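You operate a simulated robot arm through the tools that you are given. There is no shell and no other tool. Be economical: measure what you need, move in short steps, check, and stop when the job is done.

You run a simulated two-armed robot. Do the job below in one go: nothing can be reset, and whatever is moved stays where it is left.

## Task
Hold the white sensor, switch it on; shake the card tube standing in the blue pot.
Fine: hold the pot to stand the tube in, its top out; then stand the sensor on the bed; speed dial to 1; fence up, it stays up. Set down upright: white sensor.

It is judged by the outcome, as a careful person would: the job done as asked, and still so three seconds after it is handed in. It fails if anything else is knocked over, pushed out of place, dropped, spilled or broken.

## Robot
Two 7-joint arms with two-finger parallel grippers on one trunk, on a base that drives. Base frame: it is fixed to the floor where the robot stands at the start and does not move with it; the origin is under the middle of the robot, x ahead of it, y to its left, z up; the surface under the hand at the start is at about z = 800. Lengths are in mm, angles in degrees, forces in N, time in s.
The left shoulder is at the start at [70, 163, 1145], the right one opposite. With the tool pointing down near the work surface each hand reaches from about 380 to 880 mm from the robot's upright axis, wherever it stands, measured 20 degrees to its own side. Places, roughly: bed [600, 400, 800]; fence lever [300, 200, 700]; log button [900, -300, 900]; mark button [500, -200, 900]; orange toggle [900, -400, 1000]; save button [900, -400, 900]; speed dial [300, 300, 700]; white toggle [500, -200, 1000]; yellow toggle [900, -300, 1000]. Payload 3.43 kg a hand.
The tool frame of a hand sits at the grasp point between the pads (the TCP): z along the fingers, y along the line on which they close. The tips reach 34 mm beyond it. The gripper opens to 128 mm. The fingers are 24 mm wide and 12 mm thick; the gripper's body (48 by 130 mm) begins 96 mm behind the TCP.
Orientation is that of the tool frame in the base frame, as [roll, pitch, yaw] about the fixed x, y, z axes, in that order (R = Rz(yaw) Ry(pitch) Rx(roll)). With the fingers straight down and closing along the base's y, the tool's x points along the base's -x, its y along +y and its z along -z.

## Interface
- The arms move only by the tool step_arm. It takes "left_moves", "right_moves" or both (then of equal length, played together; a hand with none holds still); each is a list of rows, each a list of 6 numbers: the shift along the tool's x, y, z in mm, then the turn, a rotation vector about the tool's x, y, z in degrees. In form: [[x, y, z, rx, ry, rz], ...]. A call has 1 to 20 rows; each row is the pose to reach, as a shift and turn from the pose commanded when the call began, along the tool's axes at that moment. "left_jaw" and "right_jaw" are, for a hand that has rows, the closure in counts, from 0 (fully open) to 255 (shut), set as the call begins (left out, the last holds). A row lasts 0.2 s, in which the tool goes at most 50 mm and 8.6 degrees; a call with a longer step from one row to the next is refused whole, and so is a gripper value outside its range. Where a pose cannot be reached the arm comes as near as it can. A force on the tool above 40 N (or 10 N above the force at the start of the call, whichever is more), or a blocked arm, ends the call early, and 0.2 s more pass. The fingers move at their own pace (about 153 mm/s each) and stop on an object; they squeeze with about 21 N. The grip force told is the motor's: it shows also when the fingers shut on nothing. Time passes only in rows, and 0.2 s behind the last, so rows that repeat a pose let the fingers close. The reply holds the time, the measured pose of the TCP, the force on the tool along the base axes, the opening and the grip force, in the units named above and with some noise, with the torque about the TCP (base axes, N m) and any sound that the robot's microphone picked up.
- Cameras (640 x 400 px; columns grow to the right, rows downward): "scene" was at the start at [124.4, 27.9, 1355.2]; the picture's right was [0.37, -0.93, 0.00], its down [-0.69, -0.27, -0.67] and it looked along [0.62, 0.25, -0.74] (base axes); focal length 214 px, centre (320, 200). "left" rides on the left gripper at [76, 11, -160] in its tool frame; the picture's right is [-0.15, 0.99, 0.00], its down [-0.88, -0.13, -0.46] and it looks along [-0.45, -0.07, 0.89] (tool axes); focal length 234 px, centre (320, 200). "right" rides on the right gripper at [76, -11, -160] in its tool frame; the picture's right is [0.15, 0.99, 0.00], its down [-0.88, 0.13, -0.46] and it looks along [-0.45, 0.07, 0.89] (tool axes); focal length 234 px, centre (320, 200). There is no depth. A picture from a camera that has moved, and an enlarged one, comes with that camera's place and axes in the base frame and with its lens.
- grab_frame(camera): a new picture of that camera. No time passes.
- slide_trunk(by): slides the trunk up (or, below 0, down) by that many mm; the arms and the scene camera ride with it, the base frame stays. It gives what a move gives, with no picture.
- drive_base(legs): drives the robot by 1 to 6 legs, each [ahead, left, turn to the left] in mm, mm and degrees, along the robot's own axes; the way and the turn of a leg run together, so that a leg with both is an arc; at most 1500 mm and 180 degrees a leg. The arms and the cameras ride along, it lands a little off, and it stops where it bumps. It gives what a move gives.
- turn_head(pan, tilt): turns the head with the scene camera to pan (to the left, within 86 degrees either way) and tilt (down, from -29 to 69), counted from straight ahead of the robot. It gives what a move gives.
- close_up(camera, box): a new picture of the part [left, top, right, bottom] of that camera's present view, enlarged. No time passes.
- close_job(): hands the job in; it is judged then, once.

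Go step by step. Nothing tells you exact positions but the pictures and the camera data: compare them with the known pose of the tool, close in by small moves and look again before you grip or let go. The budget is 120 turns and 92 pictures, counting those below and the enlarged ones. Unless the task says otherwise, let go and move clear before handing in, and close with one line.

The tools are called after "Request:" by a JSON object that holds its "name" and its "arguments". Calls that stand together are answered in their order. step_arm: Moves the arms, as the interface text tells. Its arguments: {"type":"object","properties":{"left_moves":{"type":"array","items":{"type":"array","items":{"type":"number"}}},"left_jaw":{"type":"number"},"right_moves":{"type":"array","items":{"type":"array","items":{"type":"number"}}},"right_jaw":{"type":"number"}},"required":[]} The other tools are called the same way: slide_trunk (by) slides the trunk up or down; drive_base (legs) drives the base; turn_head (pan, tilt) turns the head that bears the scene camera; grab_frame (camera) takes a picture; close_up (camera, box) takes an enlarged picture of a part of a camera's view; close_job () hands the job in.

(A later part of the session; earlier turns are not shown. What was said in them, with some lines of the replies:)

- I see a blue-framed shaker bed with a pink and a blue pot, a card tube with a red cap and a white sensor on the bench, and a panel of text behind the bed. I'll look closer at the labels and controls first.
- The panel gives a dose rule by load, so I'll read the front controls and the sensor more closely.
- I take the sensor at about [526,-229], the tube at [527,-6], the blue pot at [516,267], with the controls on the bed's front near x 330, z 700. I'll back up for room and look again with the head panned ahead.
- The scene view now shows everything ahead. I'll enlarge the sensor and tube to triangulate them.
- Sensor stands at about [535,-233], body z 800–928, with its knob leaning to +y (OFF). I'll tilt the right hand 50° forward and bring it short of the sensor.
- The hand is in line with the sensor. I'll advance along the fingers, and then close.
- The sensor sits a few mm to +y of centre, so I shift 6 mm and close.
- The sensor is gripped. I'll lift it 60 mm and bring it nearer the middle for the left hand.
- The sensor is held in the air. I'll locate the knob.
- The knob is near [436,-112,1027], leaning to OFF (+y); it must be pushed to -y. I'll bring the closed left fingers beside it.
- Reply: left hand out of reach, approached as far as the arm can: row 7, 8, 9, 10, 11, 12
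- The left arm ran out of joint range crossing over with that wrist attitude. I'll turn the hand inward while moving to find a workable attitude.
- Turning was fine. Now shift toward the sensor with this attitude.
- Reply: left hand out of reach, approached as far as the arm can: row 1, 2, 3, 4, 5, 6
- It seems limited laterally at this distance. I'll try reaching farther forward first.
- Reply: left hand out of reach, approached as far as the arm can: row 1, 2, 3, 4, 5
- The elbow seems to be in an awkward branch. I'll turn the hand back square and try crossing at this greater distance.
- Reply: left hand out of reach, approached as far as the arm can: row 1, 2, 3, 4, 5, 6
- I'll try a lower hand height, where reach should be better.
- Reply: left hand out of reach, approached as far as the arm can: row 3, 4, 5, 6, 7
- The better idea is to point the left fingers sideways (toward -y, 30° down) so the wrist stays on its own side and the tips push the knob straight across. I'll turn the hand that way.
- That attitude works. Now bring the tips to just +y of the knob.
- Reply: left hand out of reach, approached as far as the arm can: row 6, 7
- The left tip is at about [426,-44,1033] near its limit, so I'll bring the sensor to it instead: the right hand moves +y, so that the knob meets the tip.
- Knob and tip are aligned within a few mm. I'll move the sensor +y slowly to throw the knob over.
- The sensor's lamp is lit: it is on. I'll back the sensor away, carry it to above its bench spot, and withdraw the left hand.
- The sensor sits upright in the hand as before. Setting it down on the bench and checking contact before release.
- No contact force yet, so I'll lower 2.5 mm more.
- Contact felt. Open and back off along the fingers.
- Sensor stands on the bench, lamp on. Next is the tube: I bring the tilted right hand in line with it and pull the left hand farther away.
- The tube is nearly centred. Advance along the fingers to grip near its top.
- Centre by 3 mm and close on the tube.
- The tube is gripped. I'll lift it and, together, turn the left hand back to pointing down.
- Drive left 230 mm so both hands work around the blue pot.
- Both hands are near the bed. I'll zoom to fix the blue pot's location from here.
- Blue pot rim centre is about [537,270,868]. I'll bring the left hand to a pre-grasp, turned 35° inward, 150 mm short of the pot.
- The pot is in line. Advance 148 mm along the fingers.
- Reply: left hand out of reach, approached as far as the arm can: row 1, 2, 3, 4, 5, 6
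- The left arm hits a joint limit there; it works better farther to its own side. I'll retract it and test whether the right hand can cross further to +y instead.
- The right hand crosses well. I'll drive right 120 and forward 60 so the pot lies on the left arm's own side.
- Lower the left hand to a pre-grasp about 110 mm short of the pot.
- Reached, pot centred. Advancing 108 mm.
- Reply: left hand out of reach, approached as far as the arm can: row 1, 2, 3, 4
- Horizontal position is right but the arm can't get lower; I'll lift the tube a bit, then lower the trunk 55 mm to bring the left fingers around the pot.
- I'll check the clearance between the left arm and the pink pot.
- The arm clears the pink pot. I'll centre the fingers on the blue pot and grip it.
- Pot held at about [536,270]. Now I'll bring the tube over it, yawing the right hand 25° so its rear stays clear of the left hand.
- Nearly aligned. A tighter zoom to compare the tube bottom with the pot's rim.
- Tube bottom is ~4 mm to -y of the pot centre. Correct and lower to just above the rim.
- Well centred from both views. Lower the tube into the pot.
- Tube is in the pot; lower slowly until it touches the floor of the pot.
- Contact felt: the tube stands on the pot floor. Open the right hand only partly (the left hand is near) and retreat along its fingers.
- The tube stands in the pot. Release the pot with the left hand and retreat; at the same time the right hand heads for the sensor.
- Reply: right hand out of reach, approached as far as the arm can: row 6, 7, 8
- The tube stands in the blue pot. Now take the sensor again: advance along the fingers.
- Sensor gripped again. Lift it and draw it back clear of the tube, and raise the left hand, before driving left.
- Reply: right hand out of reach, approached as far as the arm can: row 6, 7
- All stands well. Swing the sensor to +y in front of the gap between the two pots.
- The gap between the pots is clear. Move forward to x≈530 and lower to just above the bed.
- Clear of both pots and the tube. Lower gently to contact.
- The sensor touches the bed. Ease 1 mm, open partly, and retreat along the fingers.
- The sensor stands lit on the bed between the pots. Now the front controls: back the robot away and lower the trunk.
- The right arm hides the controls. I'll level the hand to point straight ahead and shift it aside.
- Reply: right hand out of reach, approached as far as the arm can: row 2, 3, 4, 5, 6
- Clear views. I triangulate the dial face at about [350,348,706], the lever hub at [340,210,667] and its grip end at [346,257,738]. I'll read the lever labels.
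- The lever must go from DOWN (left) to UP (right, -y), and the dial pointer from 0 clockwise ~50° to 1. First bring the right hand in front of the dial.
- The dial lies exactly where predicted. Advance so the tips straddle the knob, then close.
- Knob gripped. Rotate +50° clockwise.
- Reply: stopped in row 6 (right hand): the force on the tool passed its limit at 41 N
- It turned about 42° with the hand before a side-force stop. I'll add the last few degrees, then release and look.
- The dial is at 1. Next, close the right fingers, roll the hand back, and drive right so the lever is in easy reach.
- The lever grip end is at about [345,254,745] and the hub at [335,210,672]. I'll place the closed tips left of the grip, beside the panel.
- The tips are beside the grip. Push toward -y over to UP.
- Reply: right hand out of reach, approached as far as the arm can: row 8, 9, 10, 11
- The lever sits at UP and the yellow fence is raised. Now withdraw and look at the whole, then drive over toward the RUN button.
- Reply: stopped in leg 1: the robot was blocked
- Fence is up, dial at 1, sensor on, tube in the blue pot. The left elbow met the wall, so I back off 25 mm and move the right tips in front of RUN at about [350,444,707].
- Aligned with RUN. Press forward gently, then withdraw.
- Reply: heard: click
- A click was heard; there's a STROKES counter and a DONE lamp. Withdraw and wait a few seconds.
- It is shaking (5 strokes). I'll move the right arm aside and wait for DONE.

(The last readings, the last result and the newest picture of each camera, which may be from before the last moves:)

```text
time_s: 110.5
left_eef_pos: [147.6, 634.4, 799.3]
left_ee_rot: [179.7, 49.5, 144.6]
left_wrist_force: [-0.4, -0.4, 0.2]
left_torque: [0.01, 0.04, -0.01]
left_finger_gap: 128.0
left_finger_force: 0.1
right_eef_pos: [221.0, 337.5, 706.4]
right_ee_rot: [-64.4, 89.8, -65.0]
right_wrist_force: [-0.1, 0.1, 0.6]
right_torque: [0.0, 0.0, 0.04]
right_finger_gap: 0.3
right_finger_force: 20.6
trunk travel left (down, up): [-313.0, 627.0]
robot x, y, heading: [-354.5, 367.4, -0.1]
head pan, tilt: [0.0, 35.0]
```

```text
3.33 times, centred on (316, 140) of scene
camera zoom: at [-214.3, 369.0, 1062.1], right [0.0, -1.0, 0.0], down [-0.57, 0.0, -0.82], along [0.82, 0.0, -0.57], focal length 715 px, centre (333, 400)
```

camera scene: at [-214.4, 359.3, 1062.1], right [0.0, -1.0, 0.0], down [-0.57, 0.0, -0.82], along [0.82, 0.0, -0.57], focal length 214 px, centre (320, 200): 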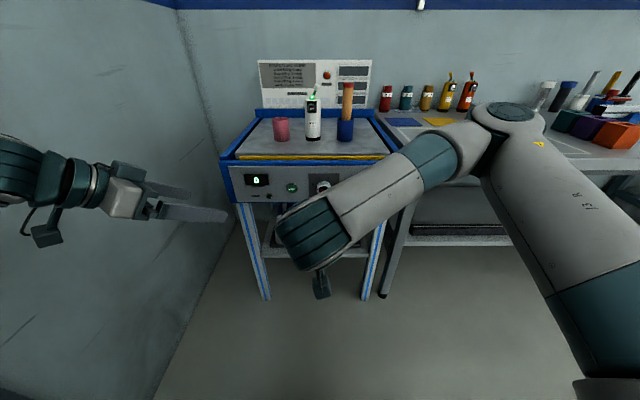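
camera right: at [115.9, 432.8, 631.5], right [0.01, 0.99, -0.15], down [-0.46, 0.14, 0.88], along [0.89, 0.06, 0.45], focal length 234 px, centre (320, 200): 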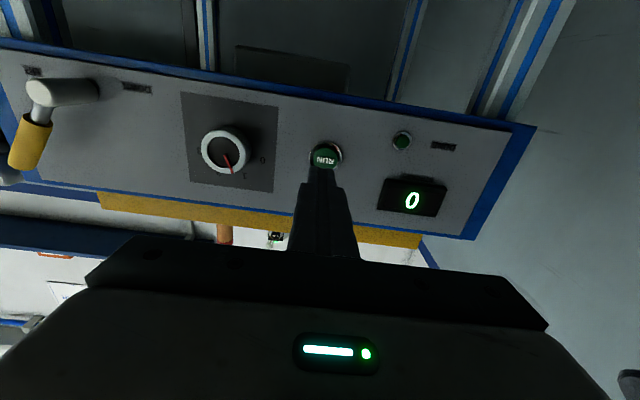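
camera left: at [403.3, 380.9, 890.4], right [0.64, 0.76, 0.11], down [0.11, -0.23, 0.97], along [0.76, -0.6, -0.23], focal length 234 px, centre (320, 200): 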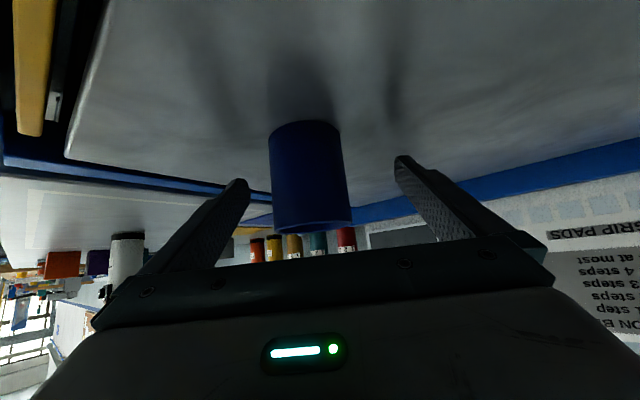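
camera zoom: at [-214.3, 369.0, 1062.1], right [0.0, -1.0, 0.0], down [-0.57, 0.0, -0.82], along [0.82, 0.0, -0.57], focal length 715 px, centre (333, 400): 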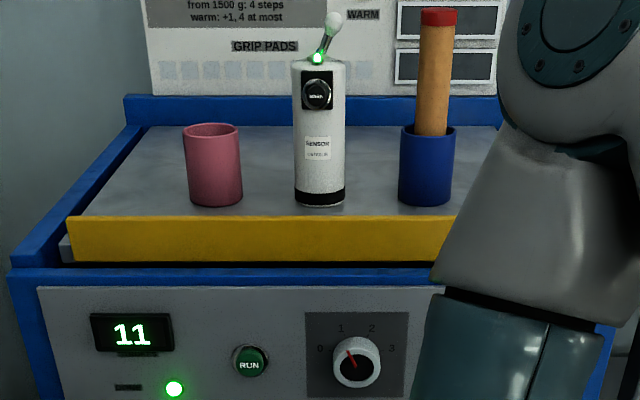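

The DONE lamp is lit at 11 strokes and everything stands. One last check that it has stopped and all stays put.

Request:
{"name": "step_arm", "arguments": {"right_moves": [[0, 0, -10, 0, 0, 0], [0, 0, -20, 0, 0, 0], [0, 0, -20, 0, 0, 0], [0, 0, -20, 0, 0, 0], [0, 0, -20, 0, 0, 0], [0, 0, -20, 0, 0, 0], [0, 0, -20, 0, 0, 0], [0, 0, -20, 0, 0, 0], [0, 0, -20, 0, 0, 0], [0, 0, -20, 0, 0, 0]]}}

Request:
{"name": "close_up", "arguments": {"camera": "scene", "box": [220, 80, 412, 200]}}

Request:
{"name": "grab_frame", "arguments": {"camera": "right"}}

```text
time_s: 112.8
left_eef_pos: [146.5, 635.1, 799.9]
left_ee_rot: [179.7, 49.4, 144.5]
left_wrist_force: [0.1, 1.0, -0.3]
left_torque: [-0.01, -0.02, 0.01]
left_finger_gap: 128.0
left_finger_force: 0.1
right_eef_pos: [201.8, 339.4, 704.5]
right_ee_rot: [-64.3, 89.7, -64.8]
right_wrist_force: [0.1, 0.7, 0.2]
right_torque: [-0.01, 0.01, -0.01]
right_finger_gap: 0.0
right_finger_force: 20.6
trunk travel left (down, up): [-313.0, 627.0]
robot x, y, heading: [-352.4, 369.4, -0.2]
head pan, tilt: [0.0, 35.0]
```

```text
3.33 times, centred on (316, 140) of scene
camera zoom: at [-214.3, 369.0, 1062.1], right [0.0, -1.0, 0.0], down [-0.57, 0.0, -0.82], along [0.82, 0.0, -0.57], focal length 715 px, centre (333, 400)
```

zoom: 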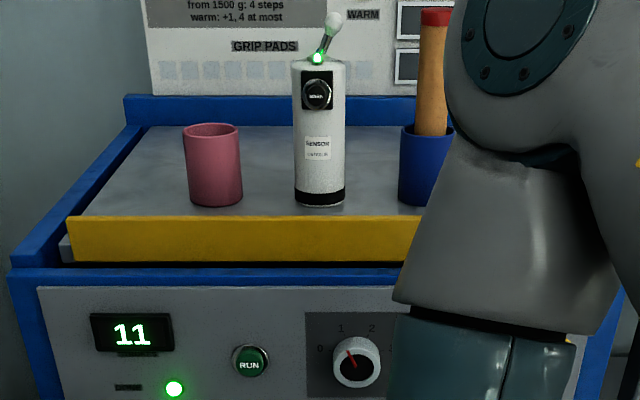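

```text
5 pictures are left
camera right: at [42.6, 328.8, 629.1], right [0.01, 0.99, -0.15], down [-0.46, 0.14, 0.88], along [0.89, 0.06, 0.45], focal length 234 px, centre (320, 200)
```

right: 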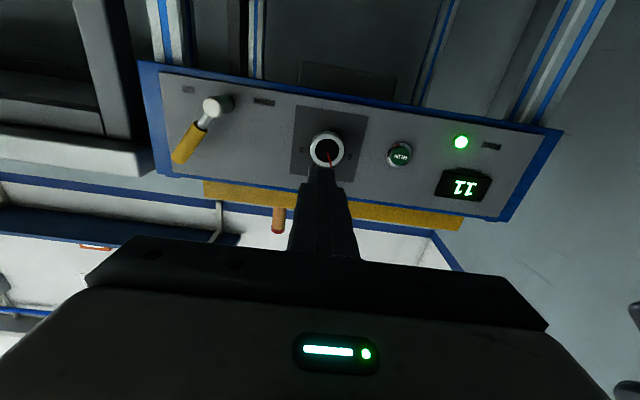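

The shaker has stopped at 11 strokes with DONE lit. The fence is up, the dial is at 1, the sensor is on and upright, and the tube stands in the blue pot, so I'm handing in.

Request:
{"name": "close_job", "arguments": {}}

```text
The job is handed in.
```

The job is done and handed in: the shaker ran 11 strokes and stopped with DONE lit. The card tube stands top out in the blue pot, and the white sensor is on and upright on the bed. The speed dial is at 1 and the fence is up and staying up.
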